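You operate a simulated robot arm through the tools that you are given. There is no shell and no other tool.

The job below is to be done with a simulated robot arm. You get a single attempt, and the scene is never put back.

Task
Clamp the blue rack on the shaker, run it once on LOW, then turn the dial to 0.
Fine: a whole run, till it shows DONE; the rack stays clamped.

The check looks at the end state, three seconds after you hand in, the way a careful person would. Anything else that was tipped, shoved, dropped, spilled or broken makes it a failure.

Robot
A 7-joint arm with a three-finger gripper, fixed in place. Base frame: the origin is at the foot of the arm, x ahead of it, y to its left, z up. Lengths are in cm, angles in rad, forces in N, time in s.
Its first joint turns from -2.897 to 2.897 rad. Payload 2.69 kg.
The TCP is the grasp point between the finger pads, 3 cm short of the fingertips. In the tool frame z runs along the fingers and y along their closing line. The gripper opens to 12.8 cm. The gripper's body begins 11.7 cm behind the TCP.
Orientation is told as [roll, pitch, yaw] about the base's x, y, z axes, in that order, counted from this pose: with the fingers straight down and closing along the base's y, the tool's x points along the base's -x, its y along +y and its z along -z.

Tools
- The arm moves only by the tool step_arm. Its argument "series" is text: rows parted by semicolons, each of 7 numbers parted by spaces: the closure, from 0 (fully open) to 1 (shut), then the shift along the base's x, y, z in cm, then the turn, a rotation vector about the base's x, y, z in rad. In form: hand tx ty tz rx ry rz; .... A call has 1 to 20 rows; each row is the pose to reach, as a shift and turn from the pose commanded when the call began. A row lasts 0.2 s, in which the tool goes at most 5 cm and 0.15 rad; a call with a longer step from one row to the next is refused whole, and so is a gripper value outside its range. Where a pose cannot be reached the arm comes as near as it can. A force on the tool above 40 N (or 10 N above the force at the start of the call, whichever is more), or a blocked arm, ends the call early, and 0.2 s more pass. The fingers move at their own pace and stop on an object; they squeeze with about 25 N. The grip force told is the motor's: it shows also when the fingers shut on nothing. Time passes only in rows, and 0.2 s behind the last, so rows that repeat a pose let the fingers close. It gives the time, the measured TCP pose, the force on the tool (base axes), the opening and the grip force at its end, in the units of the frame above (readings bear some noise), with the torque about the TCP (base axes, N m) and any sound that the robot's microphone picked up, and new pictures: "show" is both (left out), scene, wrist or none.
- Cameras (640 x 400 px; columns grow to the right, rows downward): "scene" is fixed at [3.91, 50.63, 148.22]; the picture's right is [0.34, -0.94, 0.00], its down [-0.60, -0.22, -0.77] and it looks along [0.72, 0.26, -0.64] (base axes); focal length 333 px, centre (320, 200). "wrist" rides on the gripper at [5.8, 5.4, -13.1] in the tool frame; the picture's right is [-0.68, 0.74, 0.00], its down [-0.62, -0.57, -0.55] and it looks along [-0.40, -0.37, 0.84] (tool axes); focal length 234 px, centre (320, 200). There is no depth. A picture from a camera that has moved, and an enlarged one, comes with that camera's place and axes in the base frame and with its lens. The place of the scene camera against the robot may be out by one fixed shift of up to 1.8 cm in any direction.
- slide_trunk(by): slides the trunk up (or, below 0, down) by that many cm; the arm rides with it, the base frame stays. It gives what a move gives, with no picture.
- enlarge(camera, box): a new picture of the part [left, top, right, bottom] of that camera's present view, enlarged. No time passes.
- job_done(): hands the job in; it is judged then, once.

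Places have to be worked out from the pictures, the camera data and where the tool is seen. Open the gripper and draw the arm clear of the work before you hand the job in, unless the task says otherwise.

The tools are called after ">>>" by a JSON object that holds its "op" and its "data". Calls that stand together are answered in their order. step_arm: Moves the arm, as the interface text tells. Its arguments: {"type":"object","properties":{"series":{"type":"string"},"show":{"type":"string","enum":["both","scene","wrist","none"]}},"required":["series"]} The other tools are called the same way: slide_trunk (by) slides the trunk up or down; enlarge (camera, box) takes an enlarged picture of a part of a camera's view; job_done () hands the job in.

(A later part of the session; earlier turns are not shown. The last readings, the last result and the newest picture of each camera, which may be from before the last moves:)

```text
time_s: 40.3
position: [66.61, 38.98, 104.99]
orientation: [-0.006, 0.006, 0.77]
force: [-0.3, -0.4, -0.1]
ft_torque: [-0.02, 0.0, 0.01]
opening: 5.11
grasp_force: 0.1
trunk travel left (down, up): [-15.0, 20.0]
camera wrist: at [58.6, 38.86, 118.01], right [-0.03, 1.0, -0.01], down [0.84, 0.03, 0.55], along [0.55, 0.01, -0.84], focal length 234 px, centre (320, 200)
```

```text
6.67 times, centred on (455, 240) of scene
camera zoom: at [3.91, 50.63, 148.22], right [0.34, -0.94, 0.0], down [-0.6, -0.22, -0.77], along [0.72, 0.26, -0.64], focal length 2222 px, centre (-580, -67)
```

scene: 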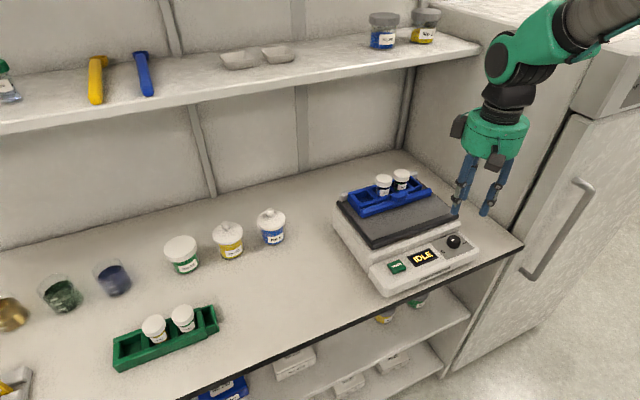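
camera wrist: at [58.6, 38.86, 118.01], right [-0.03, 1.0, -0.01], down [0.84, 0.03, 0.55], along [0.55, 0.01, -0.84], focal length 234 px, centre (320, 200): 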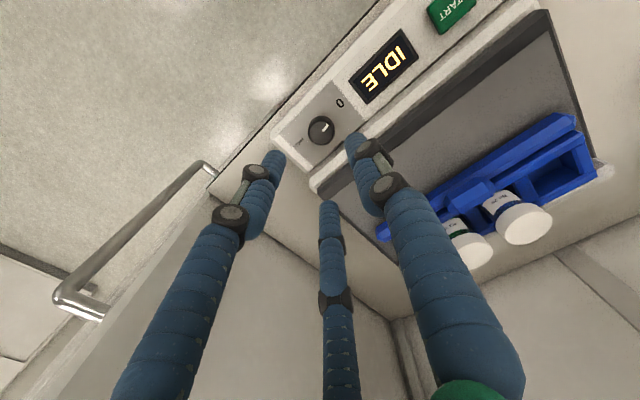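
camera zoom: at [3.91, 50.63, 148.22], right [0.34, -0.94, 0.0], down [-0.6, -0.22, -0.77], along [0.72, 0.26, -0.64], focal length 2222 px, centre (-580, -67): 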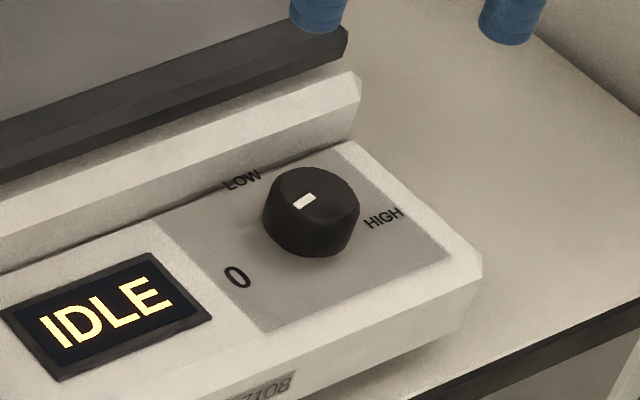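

The knob is about 3 cm wide, centred at about (66.9, 39.1), with the body wall about 3.3 cm behind its axis. I'll set yaw 0.65 and opening 4.4, centre on the knob and come down to z≈98 to check the alignment.

>>> {"op": "step_arm", "data": {"series": "0.656 0.1 0.05 -2 0.003 -0.003 -0.06; 0.656 0.29 0.12 -4 0.006 -0.006 -0.124; 0.656 0.29 0.12 -7 0.006 -0.006 -0.124; 0.656 0.29 0.12 -7 0.006 -0.006 -0.124", "show": "both"}}

>>> {"op": "enlarge", "data": {"camera": "wrist", "box": [250, 60, 390, 200]}}

>>> {"op": "enlarge", "data": {"camera": "scene", "box": [410, 170, 500, 270]}}

```text
time_s: 41.3
position: [66.77, 39.21, 97.95]
orientation: [-0.006, -0.001, 0.644]
force: [0.5, -0.1, -1.0]
ft_torque: [-0.01, 0.01, 0.01]
opening: 4.43
grasp_force: 0.1
trunk travel left (down, up): [-15.0, 20.0]
camera wrist: at [58.81, 39.98, 111.0], right [0.1, 1.0, 0.0], down [0.83, -0.08, 0.55], along [0.55, -0.06, -0.83], focal length 234 px, centre (320, 200)
```

scene: 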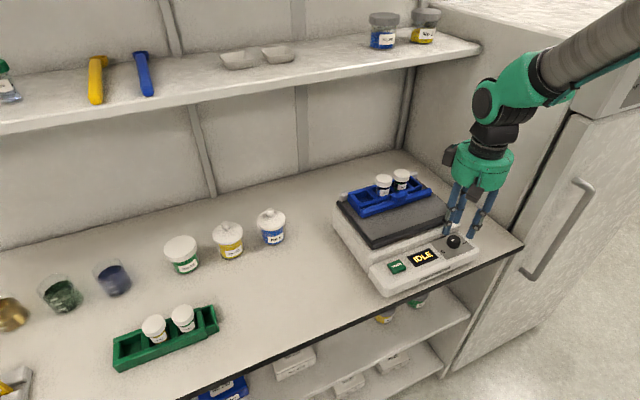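
wrist: 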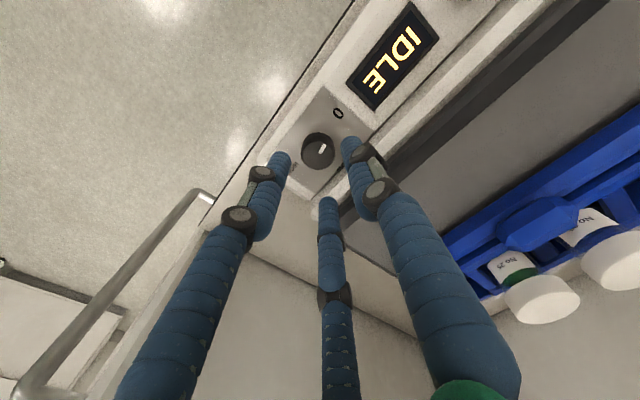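

```text
2.86 times, centred on (320, 130) of wrist
camera zoom: at [58.81, 39.98, 111.0], right [0.1, 1.0, 0.0], down [0.83, -0.08, 0.55], along [0.55, -0.06, -0.83], focal length 669 px, centre (320, 400)
```

zoom: 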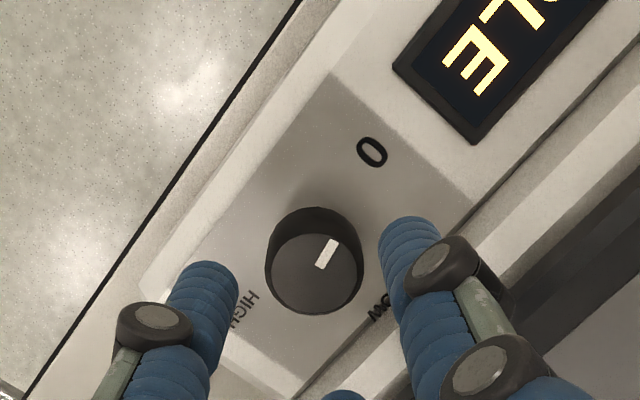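

```text
4.00 times, centred on (455, 220) of scene
camera zoom: at [3.91, 50.63, 148.22], right [0.34, -0.94, 0.0], down [-0.6, -0.22, -0.77], along [0.72, 0.26, -0.64], focal length 1333 px, centre (-220, 120)
```

zoom: 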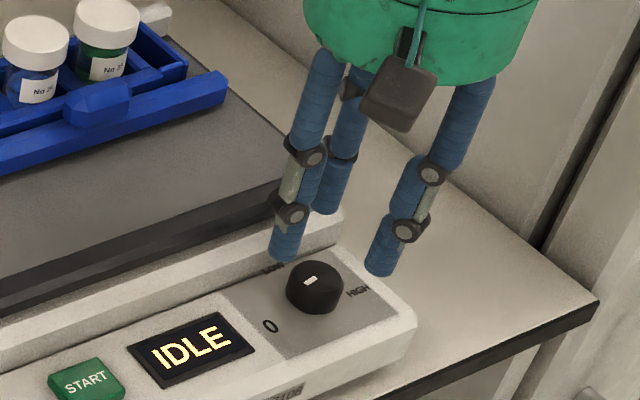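

The hand is centred on the knob within about 0.2 cm. I'll lower around it to TCP z≈94 (tips about 90.3) with the fingers still open, watching for contact.

>>> {"op": "step_arm", "data": {"series": "0.656 0 -0.1 -1.5 0.003 0 0; 0.656 -0.02 -0.15 -2.5 0.006 0 0; 0.656 -0.02 -0.15 -3.2 0.006 0 0; 0.656 -0.02 -0.15 -3.9 0.006 0 0; 0.656 -0.02 -0.15 -3.9 0.006 0 0", "show": "both"}}

>>> {"op": "enlarge", "data": {"camera": "wrist", "box": [250, 80, 390, 220]}}

>>> {"op": "enlarge", "data": {"camera": "scene", "box": [410, 190, 500, 280]}}

```text
time_s: 42.5
position: [66.71, 38.98, 94.03]
orientation: [0.0, -0.005, 0.644]
force: [0.4, 0.0, -0.2]
ft_torque: [-0.04, -0.01, 0.02]
opening: 4.4
grasp_force: 0.0
trunk travel left (down, up): [-15.0, 20.0]
camera wrist: at [58.67, 39.69, 107.09], right [0.1, 1.0, 0.0], down [0.83, -0.08, 0.55], along [0.55, -0.05, -0.83], focal length 234 px, centre (320, 200)
```

scene: 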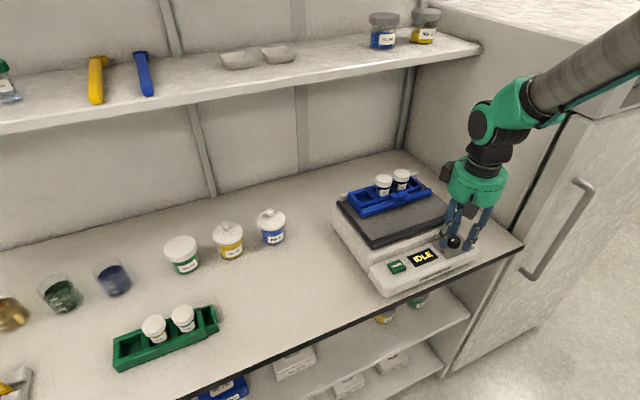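
wrist: 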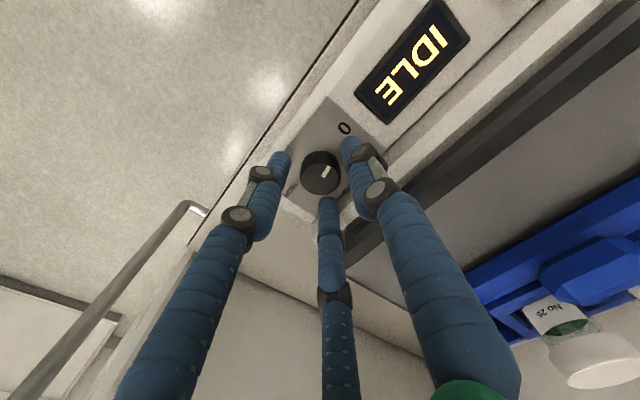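

```text
2.86 times, centred on (320, 150) of wrist
camera zoom: at [58.67, 39.69, 107.09], right [0.1, 1.0, 0.0], down [0.83, -0.08, 0.55], along [0.55, -0.05, -0.83], focal length 669 px, centre (320, 343)
```

zoom: 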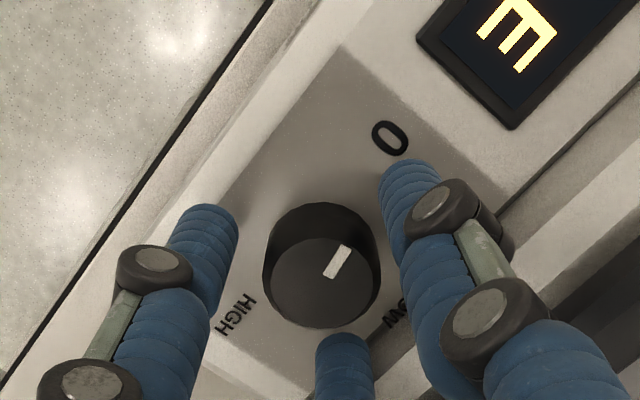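

```text
4.44 times, centred on (455, 235) of scene
camera zoom: at [3.91, 50.63, 148.22], right [0.34, -0.94, 0.0], down [-0.6, -0.22, -0.77], along [0.72, 0.26, -0.64], focal length 1481 px, centre (-280, 44)
```

zoom: 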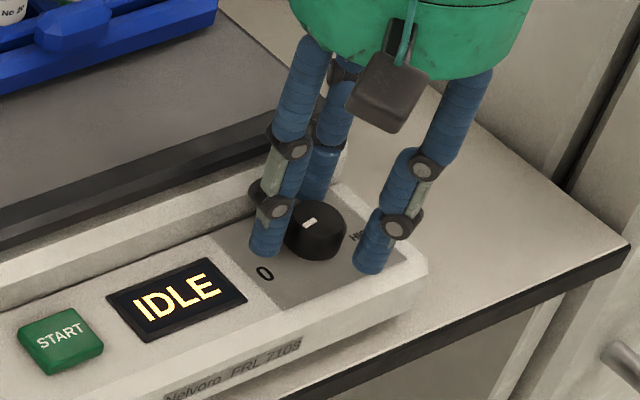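

The three digits surround the knob evenly. I'll close gently onto it.

>>> {"op": "step_arm", "data": {"series": "0.7 0 0 0 0 0 0; 0.74 0 0 0 0 0 0; 0.78 0 0 0 0 0 0; 0.84 0 0 0 0 0 0; 0.84 0 0 0 0 0 0", "show": "wrist"}}

>>> {"op": "enlarge", "data": {"camera": "wrist", "box": [250, 80, 390, 220]}}

```text
time_s: 43.7
position: [66.52, 39.09, 93.95]
orientation: [0.001, -0.005, 0.644]
force: [-7.2, 6.1, 0.4]
ft_torque: [0.19, 0.35, -0.03]
opening: 2.9
grasp_force: 45.0
trunk travel left (down, up): [-15.0, 20.0]
camera wrist: at [58.61, 39.72, 107.09], right [0.1, 1.0, 0.0], down [0.83, -0.08, 0.55], along [0.55, -0.05, -0.83], focal length 234 px, centre (320, 200)
```

wrist: 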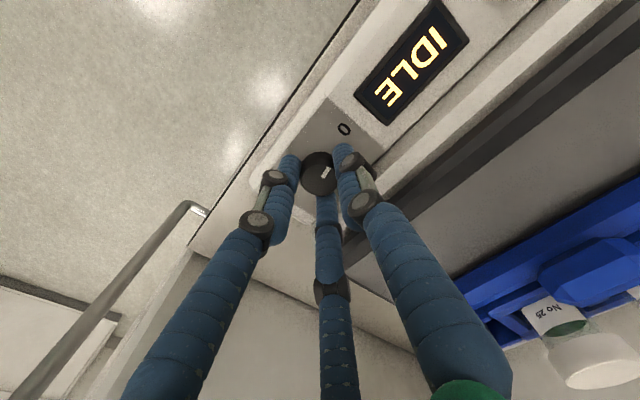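

```text
2.86 times, centred on (320, 150) of wrist
camera zoom: at [58.61, 39.72, 107.09], right [0.1, 1.0, 0.0], down [0.83, -0.08, 0.55], along [0.55, -0.05, -0.83], focal length 669 px, centre (320, 343)
```

zoom: 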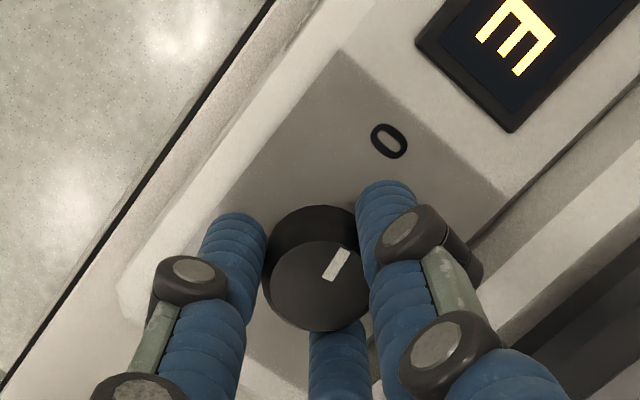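

Firm grip on the knob at 2.9 cm. I'll relieve the small side load and rotate clockwise about 0.8 rad (0→LOW direction).

>>> {"op": "step_arm", "data": {"series": "0.84 -0.1 0.08 0 0 0 0; 0.84 -0.15 0.12 0 0 0 -0.1; 0.84 -0.15 0.12 0 0 0 -0.22; 0.84 -0.15 0.12 0 0 0 -0.34; 0.84 -0.15 0.12 0 0 0 -0.46; 0.84 -0.15 0.12 0 0 0 -0.58; 0.84 -0.15 0.12 0 0 0 -0.7; 0.84 -0.15 0.12 0 0 0 -0.8; 0.84 -0.15 0.12 0 0 0 -0.8", "show": "both"}}

>>> {"op": "enlarge", "data": {"camera": "wrist", "box": [250, 80, 390, 220]}}

>>> {"op": "enlarge", "data": {"camera": "scene", "box": [410, 190, 500, 280]}}

```text
time_s: 45.7
position: [66.56, 38.94, 93.91]
orientation: [0.001, -0.005, -0.157]
force: [-0.6, -1.6, 3.8]
ft_torque: [-0.06, 0.19, -0.01]
opening: 2.91
grasp_force: 44.8
trunk travel left (down, up): [-15.0, 20.0]
camera wrist: at [61.53, 45.23, 107.08], right [0.78, 0.62, 0.0], down [0.52, -0.65, 0.55], along [0.35, -0.43, -0.83], focal length 234 px, centre (320, 200)
```

scene: 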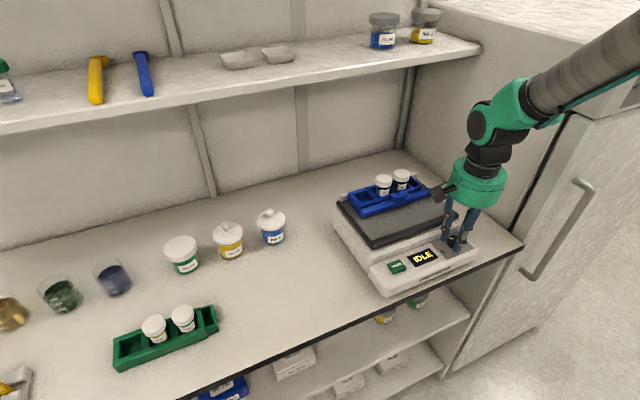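
wrist: 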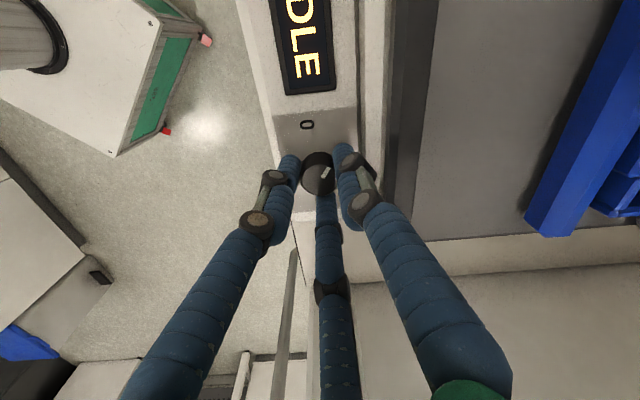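

```text
2.86 times, centred on (320, 150) of wrist
camera zoom: at [61.53, 45.23, 107.08], right [0.78, 0.62, 0.0], down [0.52, -0.65, 0.55], along [0.35, -0.43, -0.83], focal length 669 px, centre (320, 343)
```

zoom: 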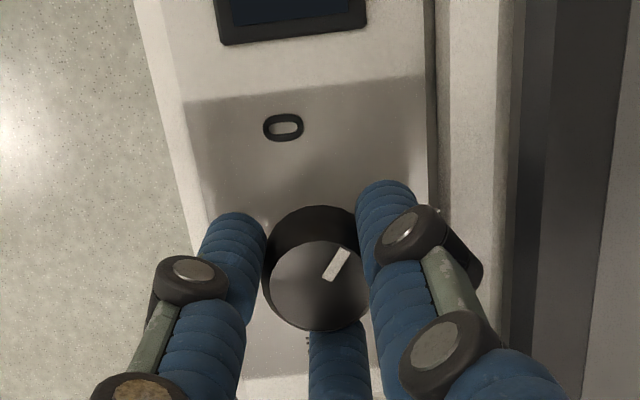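

```text
4.44 times, centred on (455, 235) of scene
camera zoom: at [3.91, 50.63, 148.22], right [0.34, -0.94, 0.0], down [-0.6, -0.22, -0.77], along [0.72, 0.26, -0.64], focal length 1481 px, centre (-280, 44)
```

zoom: 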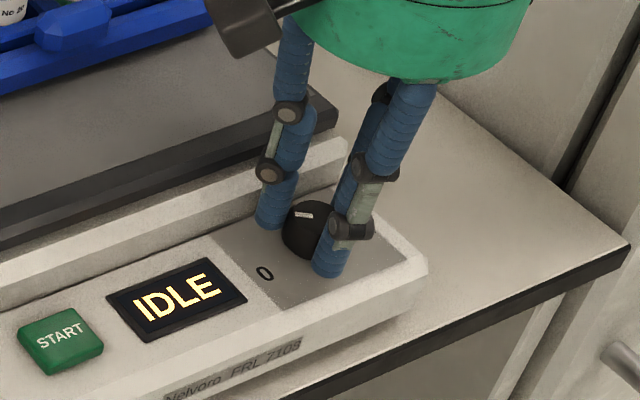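

The knob turned with the hand (pointer now about 46° toward LOW). I'll regrasp: open slightly to 3.8 cm, lift, yaw back +0.8 and come down again.

>>> {"op": "step_arm", "data": {"series": "0.76 0 0 0 0 0 0; 0.703 0 0 0 0 0 0; 0.703 0 0 0.5 0 0 0; 0.703 0 0 2 0 0 0; 0.703 0 0 4 0 0 0; 0.68 0 0 4 0 0 0.1; 0.656 0 0 4 0 0 0.24; 0.656 0 0 4 0 0 0.38; 0.656 0 0 4 0 0 0.52; 0.656 0 0 4 0 0 0.66; 0.656 0 0 4 0 0 0.8; 0.656 0 0 4 0 0 0.8", "show": "both"}}

>>> {"op": "enlarge", "data": {"camera": "wrist", "box": [250, 60, 390, 200]}}

>>> {"op": "enlarge", "data": {"camera": "scene", "box": [410, 190, 500, 280]}}

```text
time_s: 48.3
position: [66.56, 39.02, 98.12]
orientation: [0.001, -0.005, 0.645]
force: [0.4, 0.2, 0.0]
ft_torque: [-0.03, 0.01, -0.05]
opening: 4.41
grasp_force: 0.1
trunk travel left (down, up): [-15.0, 20.0]
camera wrist: at [58.57, 39.73, 111.04], right [0.1, 1.0, 0.0], down [0.83, -0.08, 0.55], along [0.55, -0.05, -0.83], focal length 234 px, centre (320, 200)
```

scene: 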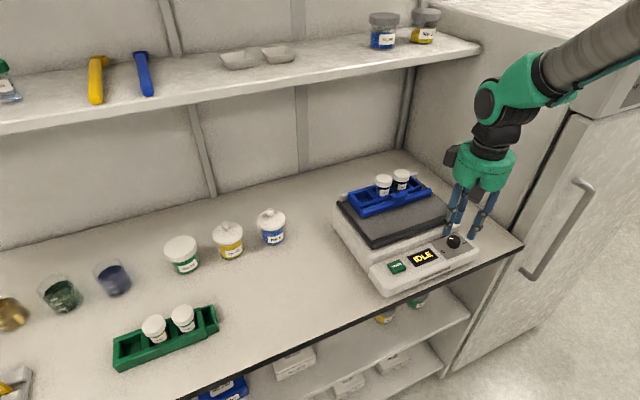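
wrist: 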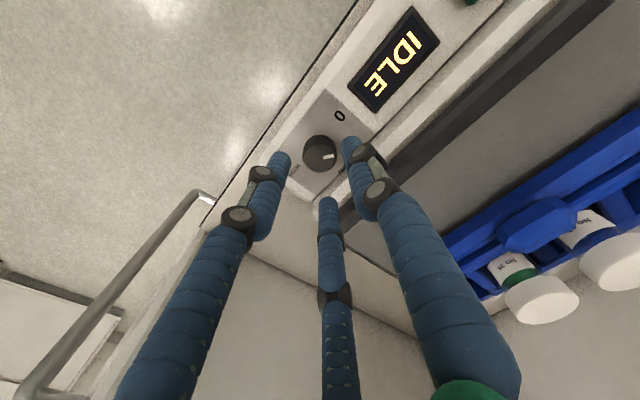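

```text
2.86 times, centred on (320, 130) of wrist
camera zoom: at [58.57, 39.73, 111.04], right [0.1, 1.0, 0.0], down [0.83, -0.08, 0.55], along [0.55, -0.05, -0.83], focal length 669 px, centre (320, 400)
```

zoom: 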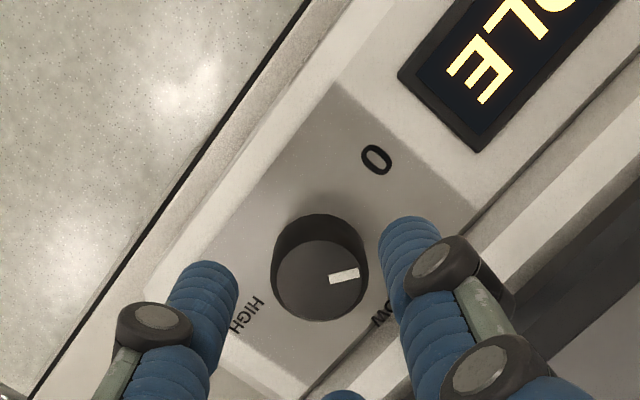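

```text
4.44 times, centred on (455, 235) of scene
camera zoom: at [3.91, 50.63, 148.22], right [0.34, -0.94, 0.0], down [-0.6, -0.22, -0.77], along [0.72, 0.26, -0.64], focal length 1481 px, centre (-280, 44)
```

zoom: 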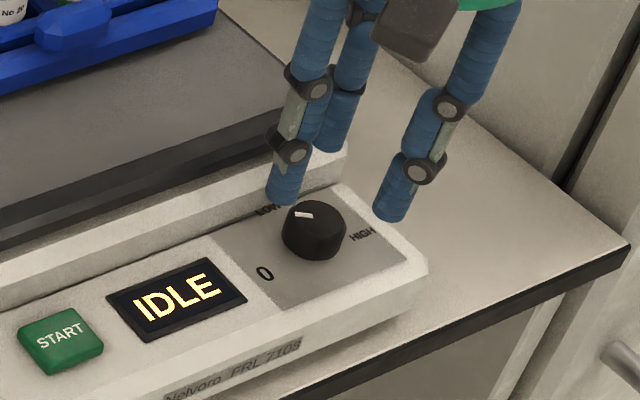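

The pointer is midway between 0 and LOW. I'll lower around the knob again, grip, and turn another ~0.78 rad clockwise.

>>> {"op": "step_arm", "data": {"series": "0.656 0 0 -1.5 0 0 0; 0.656 0 -0.05 -3 0 0 0; 0.656 0 -0.05 -4.1 0 0 0; 0.656 0 -0.05 -4.1 0 0 0; 0.72 0 -0.05 -4.1 0 0 0; 0.78 0 -0.05 -4.1 0 0 0; 0.84 0 -0.05 -4.1 0 0 0; 0.84 0 -0.05 -4.1 0 0 0", "show": "wrist"}}

>>> {"op": "step_arm", "data": {"series": "0.84 0 0 0 0 0 -0.1; 0.84 0 0 0 0 0 -0.22; 0.84 0 0 0 0 0 -0.34; 0.84 0 0 0 0 0 -0.46; 0.84 0 0 0 0 0 -0.58; 0.84 0 0 0 0 0 -0.7; 0.84 0 0 0 0 0 -0.78; 0.84 0 0 0 0 0 -0.78", "show": "both"}}

>>> {"op": "enlarge", "data": {"camera": "wrist", "box": [250, 80, 390, 220]}}

```text
time_s: 50.1
position: [66.58, 39.03, 93.85]
orientation: [0.0, -0.007, 0.645]
force: [10.0, 0.5, -0.4]
ft_torque: [0.01, -0.32, 0.0]
opening: 3.02
grasp_force: 7.0
trunk travel left (down, up): [-15.0, 20.0]
camera wrist: at [58.54, 39.74, 106.92], right [0.1, 1.0, 0.0], down [0.83, -0.08, 0.55], along [0.55, -0.05, -0.83], focal length 234 px, centre (320, 200)
```

wrist: 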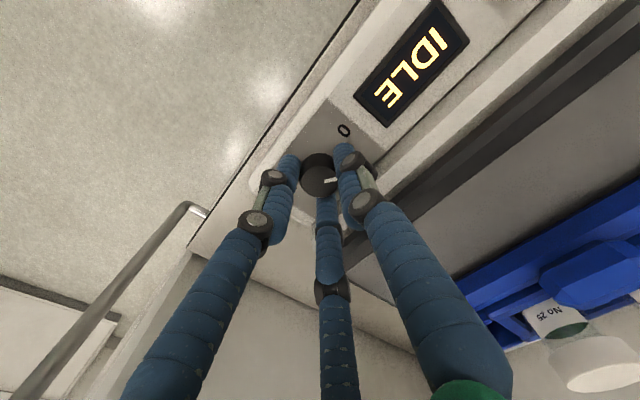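

```text
time_s: 51.9
position: [66.58, 38.93, 93.79]
orientation: [0.0, -0.007, -0.135]
force: [5.8, 15.7, 0.6]
ft_torque: [0.52, -0.1, 0.03]
opening: 2.89
grasp_force: 45.4
trunk travel left (down, up): [-15.0, 20.0]
camera wrist: at [61.39, 45.13, 106.92], right [0.77, 0.64, 0.0], down [0.53, -0.64, 0.55], along [0.35, -0.42, -0.83], focal length 234 px, centre (320, 200)
```

scene: 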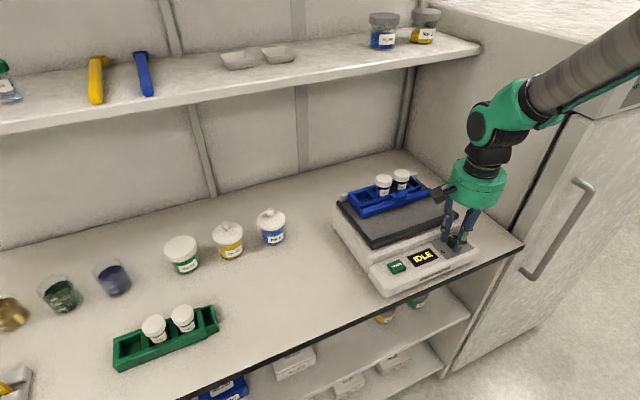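
wrist: 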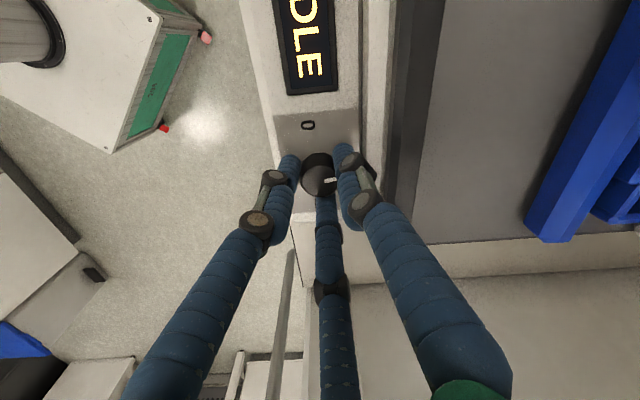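

```text
2.86 times, centred on (320, 150) of wrist
camera zoom: at [61.39, 45.13, 106.92], right [0.77, 0.64, 0.0], down [0.53, -0.64, 0.55], along [0.35, -0.42, -0.83], focal length 669 px, centre (320, 343)
```

zoom: 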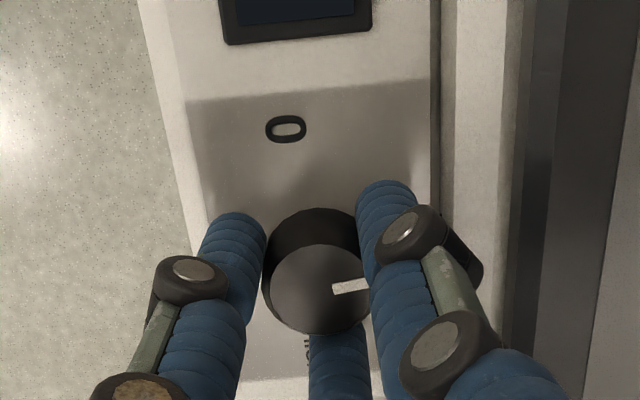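

The pointer now aims at about LOW. I'll release, lift and check it against the label.

>>> {"op": "step_arm", "data": {"series": "0.78 0 0 0 0 0 0; 0.72 0 0 0 0 0 0; 0.703 0 0 0 0 0 0; 0.703 0 0 0.5 0 0 0; 0.703 0 0 2 0 0 0; 0.703 0 0 4.5 0 0 0; 0.703 0 0 8 0 0 0; 0.703 -3 -3 8 0 0 0.1; 0.703 -3 -3 8 0 0 0.1", "show": "both"}}

>>> {"op": "enlarge", "data": {"camera": "wrist", "box": [300, 20, 440, 160]}}

>>> {"op": "enlarge", "data": {"camera": "scene", "box": [400, 205, 490, 285]}}

```text
time_s: 53.9
position: [63.44, 35.85, 101.99]
orientation: [0.0, -0.008, -0.036]
force: [0.0, -0.9, 0.2]
ft_torque: [0.06, -0.01, 0.03]
opening: 3.81
grasp_force: 0.0
trunk travel left (down, up): [-15.0, 20.0]
camera wrist: at [57.62, 41.4, 115.06], right [0.7, 0.71, 0.01], down [0.59, -0.59, 0.55], along [0.4, -0.38, -0.83], focal length 234 px, centre (320, 200)
```

scene: 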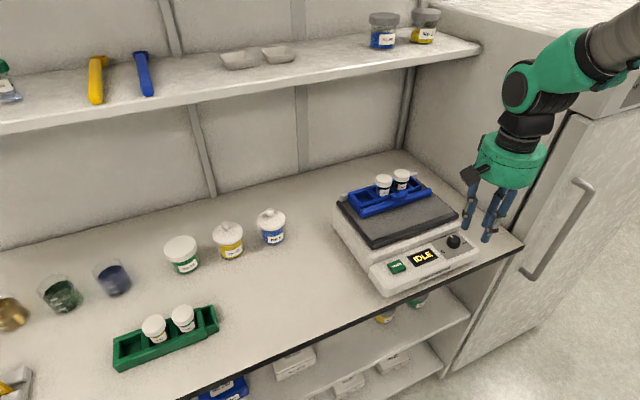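
wrist: 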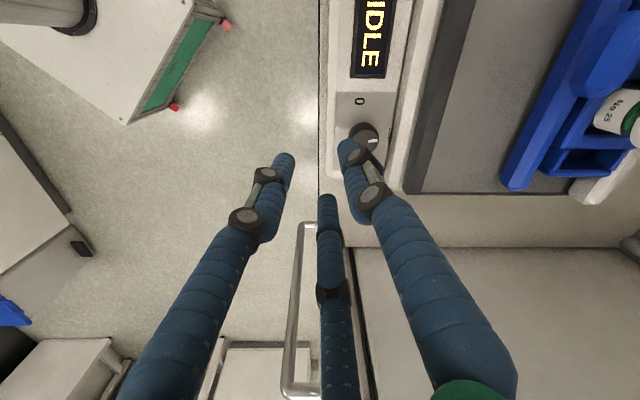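

```text
2.86 times, centred on (370, 90) of wrist
camera zoom: at [57.62, 41.4, 115.06], right [0.7, 0.71, 0.01], down [0.59, -0.59, 0.55], along [0.4, -0.38, -0.83], focal length 669 px, centre (177, 514)
```

zoom: 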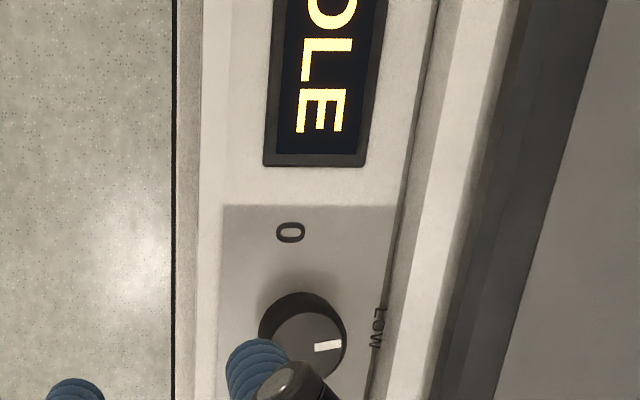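

```text
5.00 times, centred on (445, 245) of scene
camera zoom: at [3.91, 50.63, 148.22], right [0.34, -0.94, 0.0], down [-0.6, -0.22, -0.77], along [0.72, 0.26, -0.64], focal length 1666 px, centre (-305, -25)
```

zoom: 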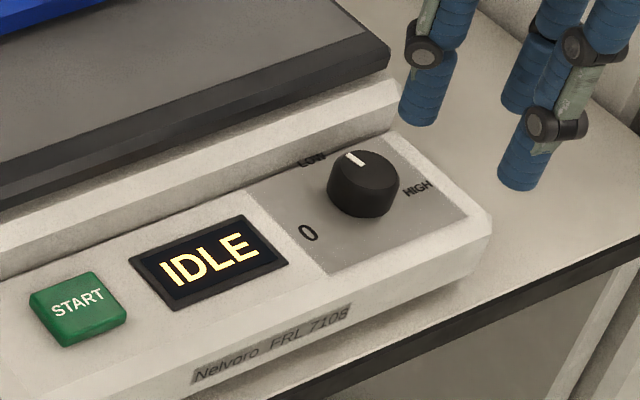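

The pointer looks near LOW, but a digit hides part of the knob. I'll shift the hand away a bit to measure the pointer angle properly.

>>> {"op": "step_arm", "data": {"series": "0.703 -2.5 -2.5 1 0 0.004 0; 0.703 -3.5 -3.5 1 0 0.008 0; 0.703 -3.5 -3.5 1 0 0.008 0", "show": "wrist"}}

>>> {"op": "enlarge", "data": {"camera": "wrist", "box": [370, 70, 460, 170]}}

>>> {"op": "enlarge", "data": {"camera": "scene", "box": [430, 220, 480, 265]}}

```text
time_s: 54.7
position: [60.07, 32.43, 102.82]
orientation: [-0.001, 0.003, -0.033]
force: [-0.7, 0.6, -0.3]
ft_torque: [0.02, -0.03, -0.02]
opening: 3.82
grasp_force: 0.1
trunk travel left (down, up): [-15.0, 20.0]
camera wrist: at [54.44, 37.95, 116.03], right [0.7, 0.71, 0.0], down [0.6, -0.59, 0.55], along [0.39, -0.39, -0.84], focal length 234 px, centre (320, 200)
```

wrist: 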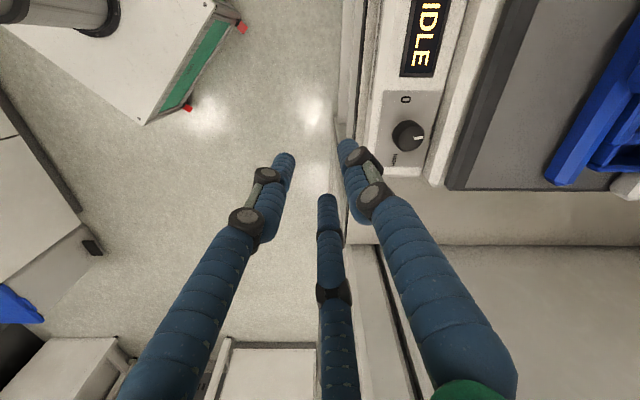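

```text
4.00 times, centred on (415, 120) of wrist
camera zoom: at [54.44, 37.95, 116.03], right [0.7, 0.71, 0.0], down [0.6, -0.59, 0.55], along [0.39, -0.39, -0.84], focal length 937 px, centre (-60, 520)
```

zoom: 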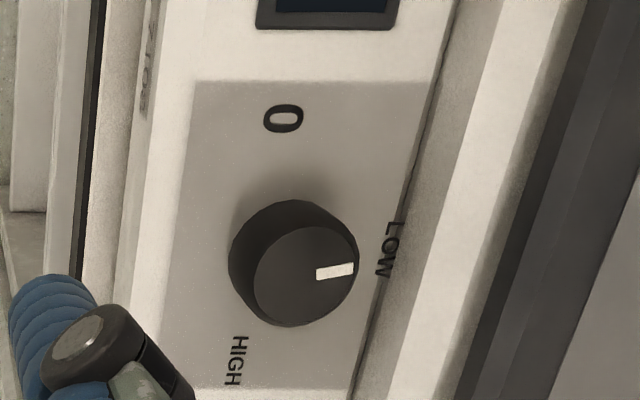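

```text
8.89 times, centred on (455, 242) of scene
camera zoom: at [3.91, 50.63, 148.22], right [0.34, -0.94, 0.0], down [-0.6, -0.22, -0.77], along [0.72, 0.26, -0.64], focal length 2962 px, centre (-880, -178)
```

zoom: 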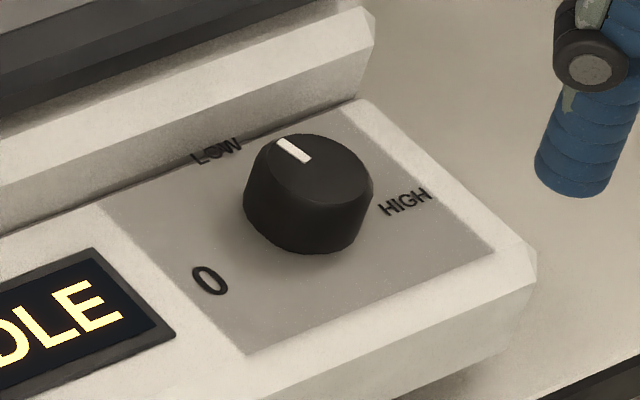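

Measured precisely, the pointer sits about 11° short of LOW, toward 0. I'll go back and turn it another ~0.19 rad clockwise.

>>> {"op": "step_arm", "data": {"series": "0.68 2 2 -0.5 0 0 0.13; 0.656 4 4 -1 0 0 0.26; 0.656 6 6 -1.5 0 0 0.39; 0.656 6.53 6.62 -2.5 0 0 0.52; 0.656 6.53 6.62 -4.5 0 0 0.65; 0.656 6.53 6.62 -4.8 0 0 0.65; 0.656 6.53 6.62 -4.8 0 0 0.65", "show": "wrist"}}

>>> {"op": "enlarge", "data": {"camera": "wrist", "box": [250, 60, 390, 200]}}

```text
time_s: 56.3
position: [66.57, 39.13, 98.0]
orientation: [0.0, 0.003, 0.614]
force: [1.0, -0.2, 0.2]
ft_torque: [-0.02, -0.03, 0.02]
opening: 4.4
grasp_force: 0.1
trunk travel left (down, up): [-15.0, 20.0]
camera wrist: at [58.67, 40.12, 111.18], right [0.13, 0.99, 0.0], down [0.83, -0.11, 0.55], along [0.54, -0.07, -0.84], focal length 234 px, centre (320, 200)
```

wrist: 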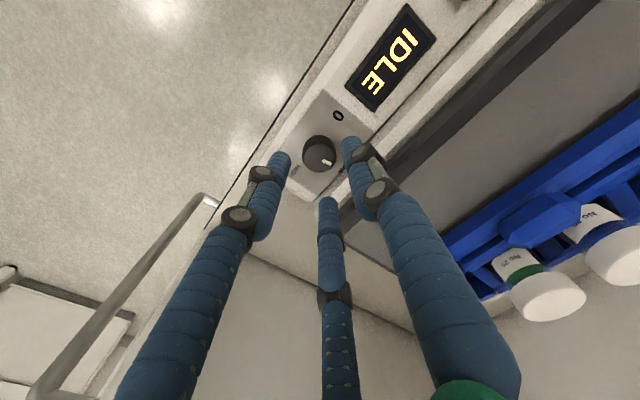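

```text
2.86 times, centred on (320, 130) of wrist
camera zoom: at [58.67, 40.12, 111.18], right [0.13, 0.99, 0.0], down [0.83, -0.11, 0.55], along [0.54, -0.07, -0.84], focal length 669 px, centre (320, 400)
```

zoom: 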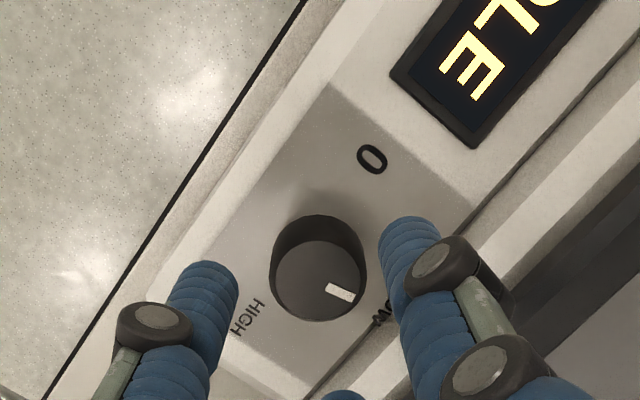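

Centred again. I'll lower, grip, turn -0.19 rad, release and lift.

>>> {"op": "step_arm", "data": {"series": "0.656 0 -0.08 -1.5 0 -0.003 0; 0.656 0 -0.1 -3 0 -0.003 0; 0.656 0 -0.1 -4.1 0 -0.003 0; 0.656 0 -0.1 -4.1 0 -0.003 0; 0.72 0 -0.1 -4.1 0 -0.003 0; 0.78 0 -0.1 -4.1 0 -0.003 0; 0.84 0 -0.1 -4.1 0 -0.003 0; 0.84 0 -0.1 -4.1 0 -0.003 0; 0.84 0 -0.1 -4.1 0 -0.003 -0.1; 0.84 0 -0.1 -4.1 0 -0.003 -0.19; 0.84 0 -0.1 -4.1 0 -0.003 -0.19", "show": "none"}}

>>> {"op": "step_arm", "data": {"series": "0.78 0 0 0 0 0 0; 0.72 0 0 0 0 0 0; 0.68 0 0 0 0 0 0; 0.68 0 0 0.5 0 0 0; 0.68 0 0 2 0 0 0; 0.68 0 0 4.5 0 0 0; 0.68 0 0 8 0 0 -0.1; 0.68 -3 -3 9 0 0 -0.2; 0.68 -6.5 -6.5 9 0 0 -0.3; 0.68 -6.5 -6.5 9 0 0 -0.4; 0.68 -6.5 -6.5 9 0 0 -0.45; 0.68 -6.5 -6.5 9 0 0 -0.45", "show": "wrist"}}

>>> {"op": "enlarge", "data": {"camera": "scene", "box": [430, 220, 480, 265]}}

```text
time_s: 58.7
position: [66.57, 38.99, 93.94]
orientation: [-0.001, 0.0, 0.424]
force: [3.9, -3.1, -5.1]
ft_torque: [-0.13, -0.14, 0.01]
opening: 2.9
grasp_force: 44.9
trunk travel left (down, up): [-15.0, 20.0]
```

```text
time_s: 61.3
position: [60.06, 32.66, 103.02]
orientation: [-0.003, 0.001, -0.026]
force: [-0.6, 0.8, 1.0]
ft_torque: [0.0, 0.02, 0.02]
opening: 4.11
grasp_force: 0.1
trunk travel left (down, up): [-15.0, 20.0]
camera wrist: at [54.36, 38.09, 116.1], right [0.7, 0.72, 0.0], down [0.6, -0.58, 0.55], along [0.39, -0.38, -0.84], focal length 234 px, centre (320, 200)
```

wrist: 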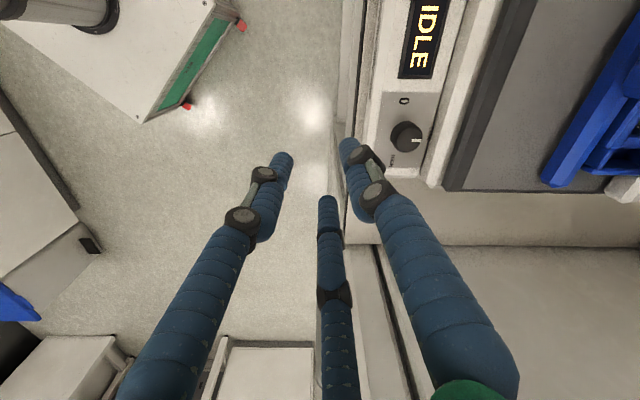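

```text
8.89 times, centred on (455, 242) of scene
camera zoom: at [3.91, 50.63, 148.22], right [0.34, -0.94, 0.0], down [-0.6, -0.22, -0.77], along [0.72, 0.26, -0.64], focal length 2962 px, centre (-880, -178)
```

zoom: 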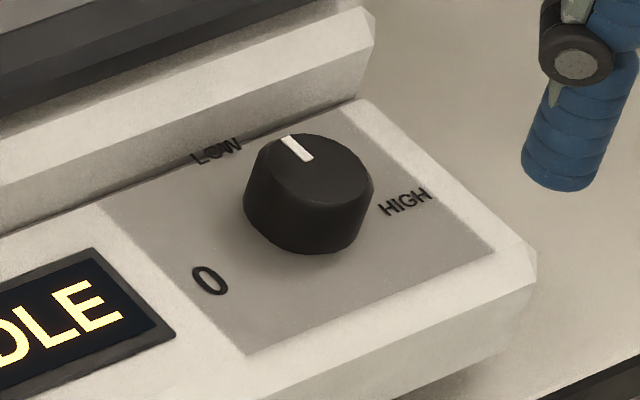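

>>> {"op": "enlarge", "data": {"camera": "wrist", "box": [370, 70, 460, 170]}}

```text
4.00 times, centred on (415, 120) of wrist
camera zoom: at [54.36, 38.09, 116.1], right [0.7, 0.72, 0.0], down [0.6, -0.58, 0.55], along [0.39, -0.38, -0.84], focal length 937 px, centre (-60, 520)
```

zoom: 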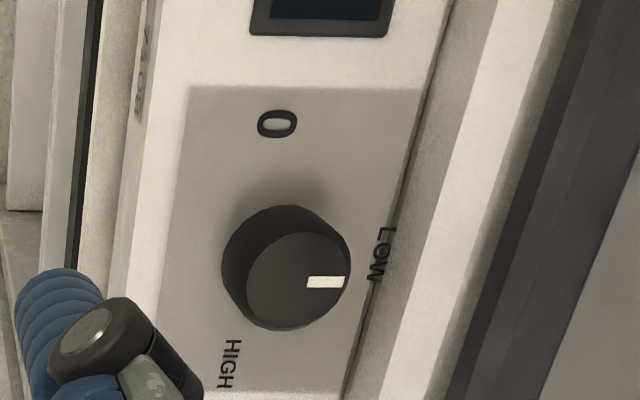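

The pointer now lines up with LOW within a couple of degrees. Next is START, at about (55.3, 50.5): I'll close the hand to a fist, hover above it and verify.

>>> {"op": "step_arm", "data": {"series": "0.8 -1 4 0 0 0 0; 1 -2 8 0 0 0 0; 1 -3 12 0 0 0 0; 1 -4 15.5 0 0 0 0; 1 -4.76 17.84 0 0 0 0; 1 -4.76 17.84 -3 0 0 0; 1 -4.76 17.84 -3 0 0 0", "show": "both"}}

>>> {"op": "enlarge", "data": {"camera": "wrist", "box": [250, 50, 420, 220]}}

>>> {"op": "enlarge", "data": {"camera": "scene", "box": [360, 200, 470, 290]}}

```text
time_s: 62.9
position: [55.34, 50.4, 100.23]
orientation: [-0.003, 0.0, -0.026]
force: [1.1, -0.6, -0.6]
ft_torque: [0.01, 0.03, 0.02]
opening: 0.23
grasp_force: 25.3
trunk travel left (down, up): [-15.0, 20.0]
camera wrist: at [49.68, 55.98, 113.23], right [0.7, 0.72, 0.0], down [0.6, -0.58, 0.55], along [0.39, -0.38, -0.84], focal length 234 px, centre (320, 200)
```

scene: 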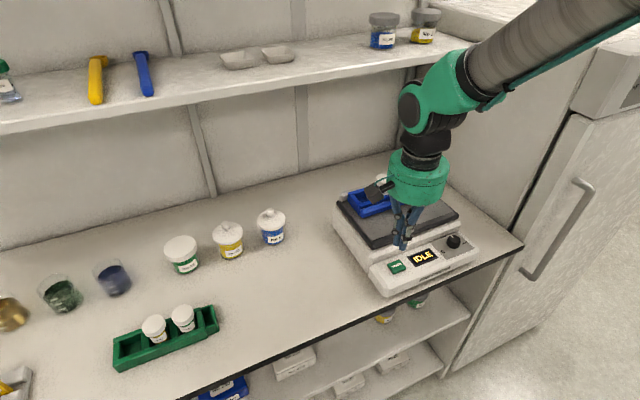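
wrist: 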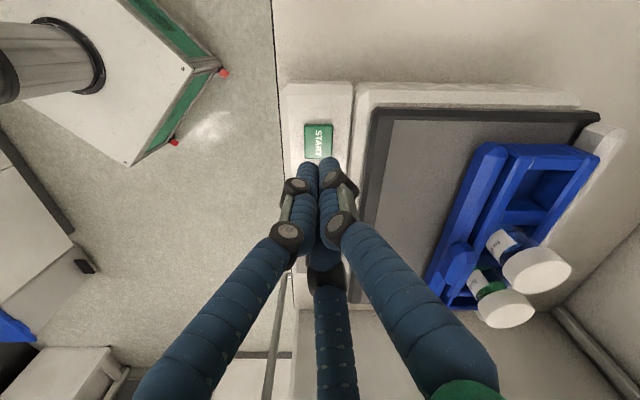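

```text
2.35 times, centred on (335, 135) of wrist
camera zoom: at [49.68, 55.98, 113.23], right [0.7, 0.72, 0.0], down [0.6, -0.58, 0.55], along [0.39, -0.38, -0.84], focal length 551 px, centre (285, 353)
```

zoom: 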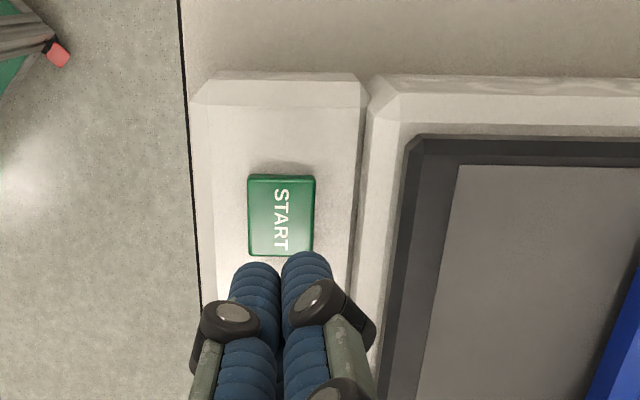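

```text
4.44 times, centred on (415, 245) of scene
camera zoom: at [3.91, 50.63, 148.22], right [0.34, -0.94, 0.0], down [-0.6, -0.22, -0.77], along [0.72, 0.26, -0.64], focal length 1481 px, centre (-102, 0)
```

zoom: 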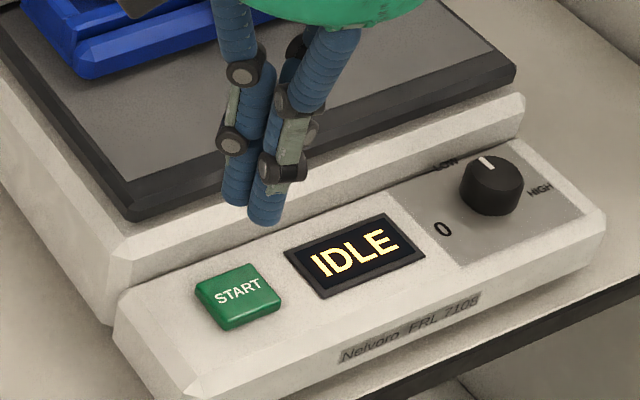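

The fist is straight above START, which the view puts at (55.2, 50.3). I'll lower most of the way, then press in small steps, watching the force and the display.

>>> {"op": "step_arm", "data": {"series": "1 -0.1 -0.05 -2 0 0 0; 1 -0.1 -0.05 -3.5 0 0 0; 1 -0.1 -0.05 -4.5 0 0 0; 1 -0.1 -0.05 -4.5 0 0 0", "show": "both"}}

>>> {"op": "enlarge", "data": {"camera": "scene", "box": [360, 200, 470, 290]}}

```text
time_s: 63.9
position: [55.41, 50.5, 95.43]
orientation: [-0.002, 0.001, -0.027]
force: [-0.5, 0.5, 0.5]
ft_torque: [0.02, 0.02, 0.0]
opening: 0.22
grasp_force: 24.9
trunk travel left (down, up): [-15.0, 20.0]
camera wrist: at [49.62, 55.88, 108.54], right [0.7, 0.72, 0.0], down [0.6, -0.58, 0.55], along [0.39, -0.38, -0.84], focal length 234 px, centre (320, 200)
```

scene: 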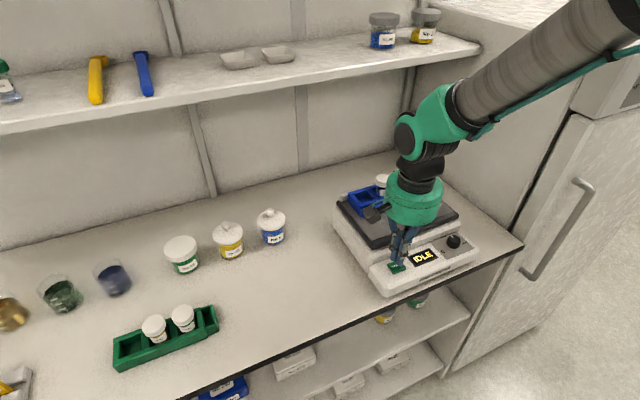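
wrist: 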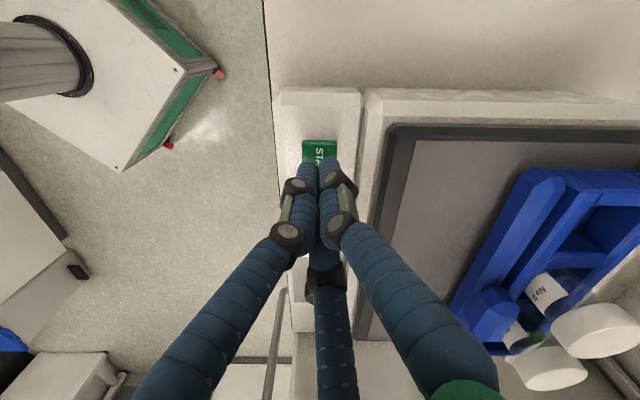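

```text
4.44 times, centred on (415, 245) of scene
camera zoom: at [3.91, 50.63, 148.22], right [0.34, -0.94, 0.0], down [-0.6, -0.22, -0.77], along [0.72, 0.26, -0.64], focal length 1481 px, centre (-102, 0)
```

zoom: 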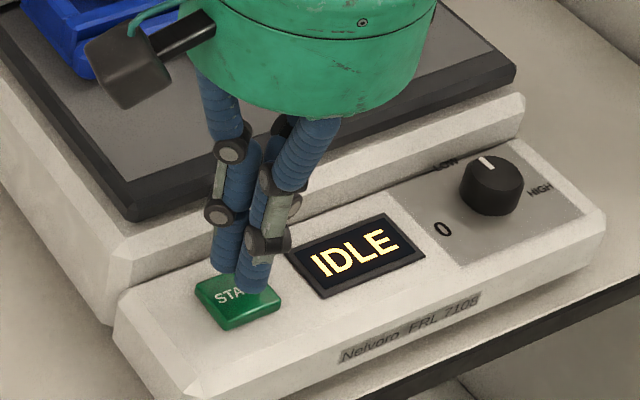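

The tips are just above the button. I'll press down in small steps.

>>> {"op": "step_arm", "data": {"series": "1 -0.15 -0.1 -0.3 0 0 0; 1 -0.15 -0.1 -0.6 0 0 0; 1 -0.15 -0.1 -0.8 0 0 0; 1 -0.15 -0.1 -0.8 0 0 0", "show": "none"}}

```text
time_s: 64.9
position: [55.18, 50.33, 94.53]
orientation: [-0.004, 0.0, -0.025]
force: [0.0, -0.3, -0.5]
ft_torque: [0.0, 0.03, -0.02]
opening: 0.21
grasp_force: 25.4
trunk travel left (down, up): [-15.0, 20.0]
```

No contact yet at z=94.5. I'll keep going down in 0.2 cm steps.

>>> {"op": "step_arm", "data": {"series": "1 0 0 -0.2 0 0 0; 1 0 0 -0.4 0 0 0; 1 0 0 -0.4 0 0 0", "show": "none"}}

>>> {"op": "enlarge", "data": {"camera": "scene", "box": [360, 200, 470, 290]}}

```text
time_s: 65.7
position: [54.95, 50.2, 94.25]
orientation: [0.0, 0.002, -0.026]
force: [0.1, 0.4, 0.9]
ft_torque: [-0.02, 0.01, -0.03]
opening: 0.21
grasp_force: 25.2
trunk travel left (down, up): [-15.0, 20.0]
```

```text
4.44 times, centred on (415, 245) of scene
camera zoom: at [3.91, 50.63, 148.22], right [0.34, -0.94, 0.0], down [-0.6, -0.22, -0.77], along [0.72, 0.26, -0.64], focal length 1481 px, centre (-102, 0)
```

zoom: 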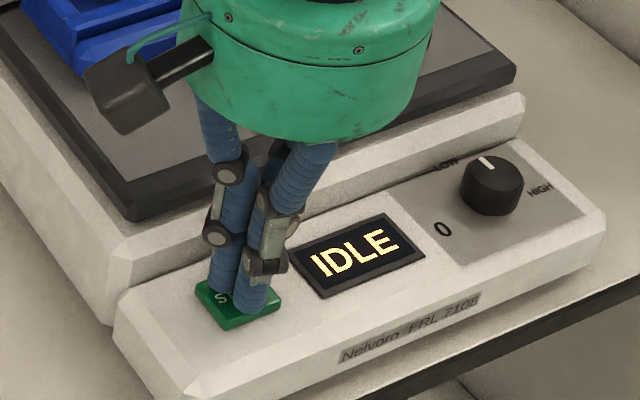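

The tips are at the button face. I'll continue pressing.

>>> {"op": "step_arm", "data": {"series": "1 0 0 -0.15 0 0 0; 1 0 0 -0.3 0 0 0; 1 0 0 -0.3 0 0 0", "show": "none"}}

>>> {"op": "enlarge", "data": {"camera": "scene", "box": [360, 200, 470, 290]}}

```text
time_s: 66.5
position: [55.09, 50.19, 94.07]
orientation: [-0.002, 0.0, -0.026]
force: [0.0, -0.1, -0.7]
ft_torque: [0.03, 0.01, -0.03]
opening: 0.21
grasp_force: 24.5
trunk travel left (down, up): [-15.0, 20.0]
```

```text
4.44 times, centred on (415, 245) of scene
camera zoom: at [3.91, 50.63, 148.22], right [0.34, -0.94, 0.0], down [-0.6, -0.22, -0.77], along [0.72, 0.26, -0.64], focal length 1481 px, centre (-102, 0)
```

zoom: 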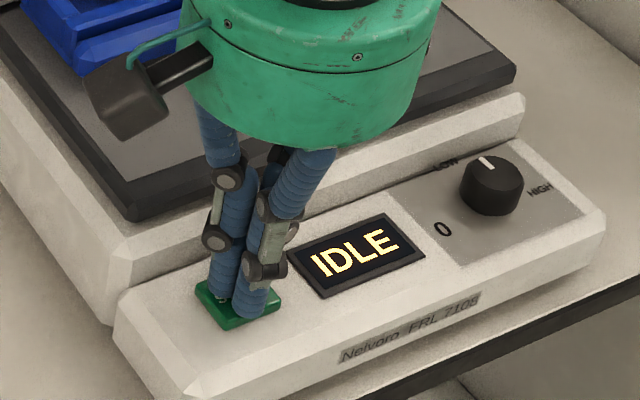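

Still no reaction force. I'll continue in small steps.

>>> {"op": "step_arm", "data": {"series": "1 0 0 -0.15 0 0 0; 1 0 0 -0.3 0 0 0; 1 0 0 -0.3 0 0 0", "show": "none"}}

>>> {"op": "enlarge", "data": {"camera": "scene", "box": [360, 200, 470, 290]}}

```text
time_s: 67.3
position: [55.03, 50.12, 93.71]
orientation: [-0.001, 0.0, -0.026]
force: [0.9, 1.1, 0.3]
ft_torque: [0.01, -0.03, 0.0]
opening: 0.61
grasp_force: 31.5
trunk travel left (down, up): [-15.0, 20.0]
```

```text
4.44 times, centred on (415, 245) of scene
camera zoom: at [3.91, 50.63, 148.22], right [0.34, -0.94, 0.0], down [-0.6, -0.22, -0.77], along [0.72, 0.26, -0.64], focal length 1481 px, centre (-102, 0)
```

zoom: 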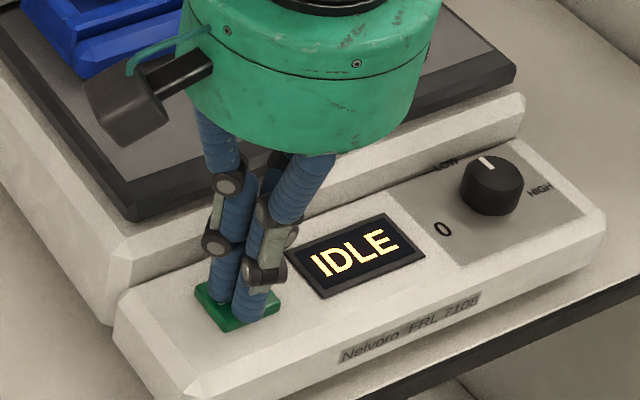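

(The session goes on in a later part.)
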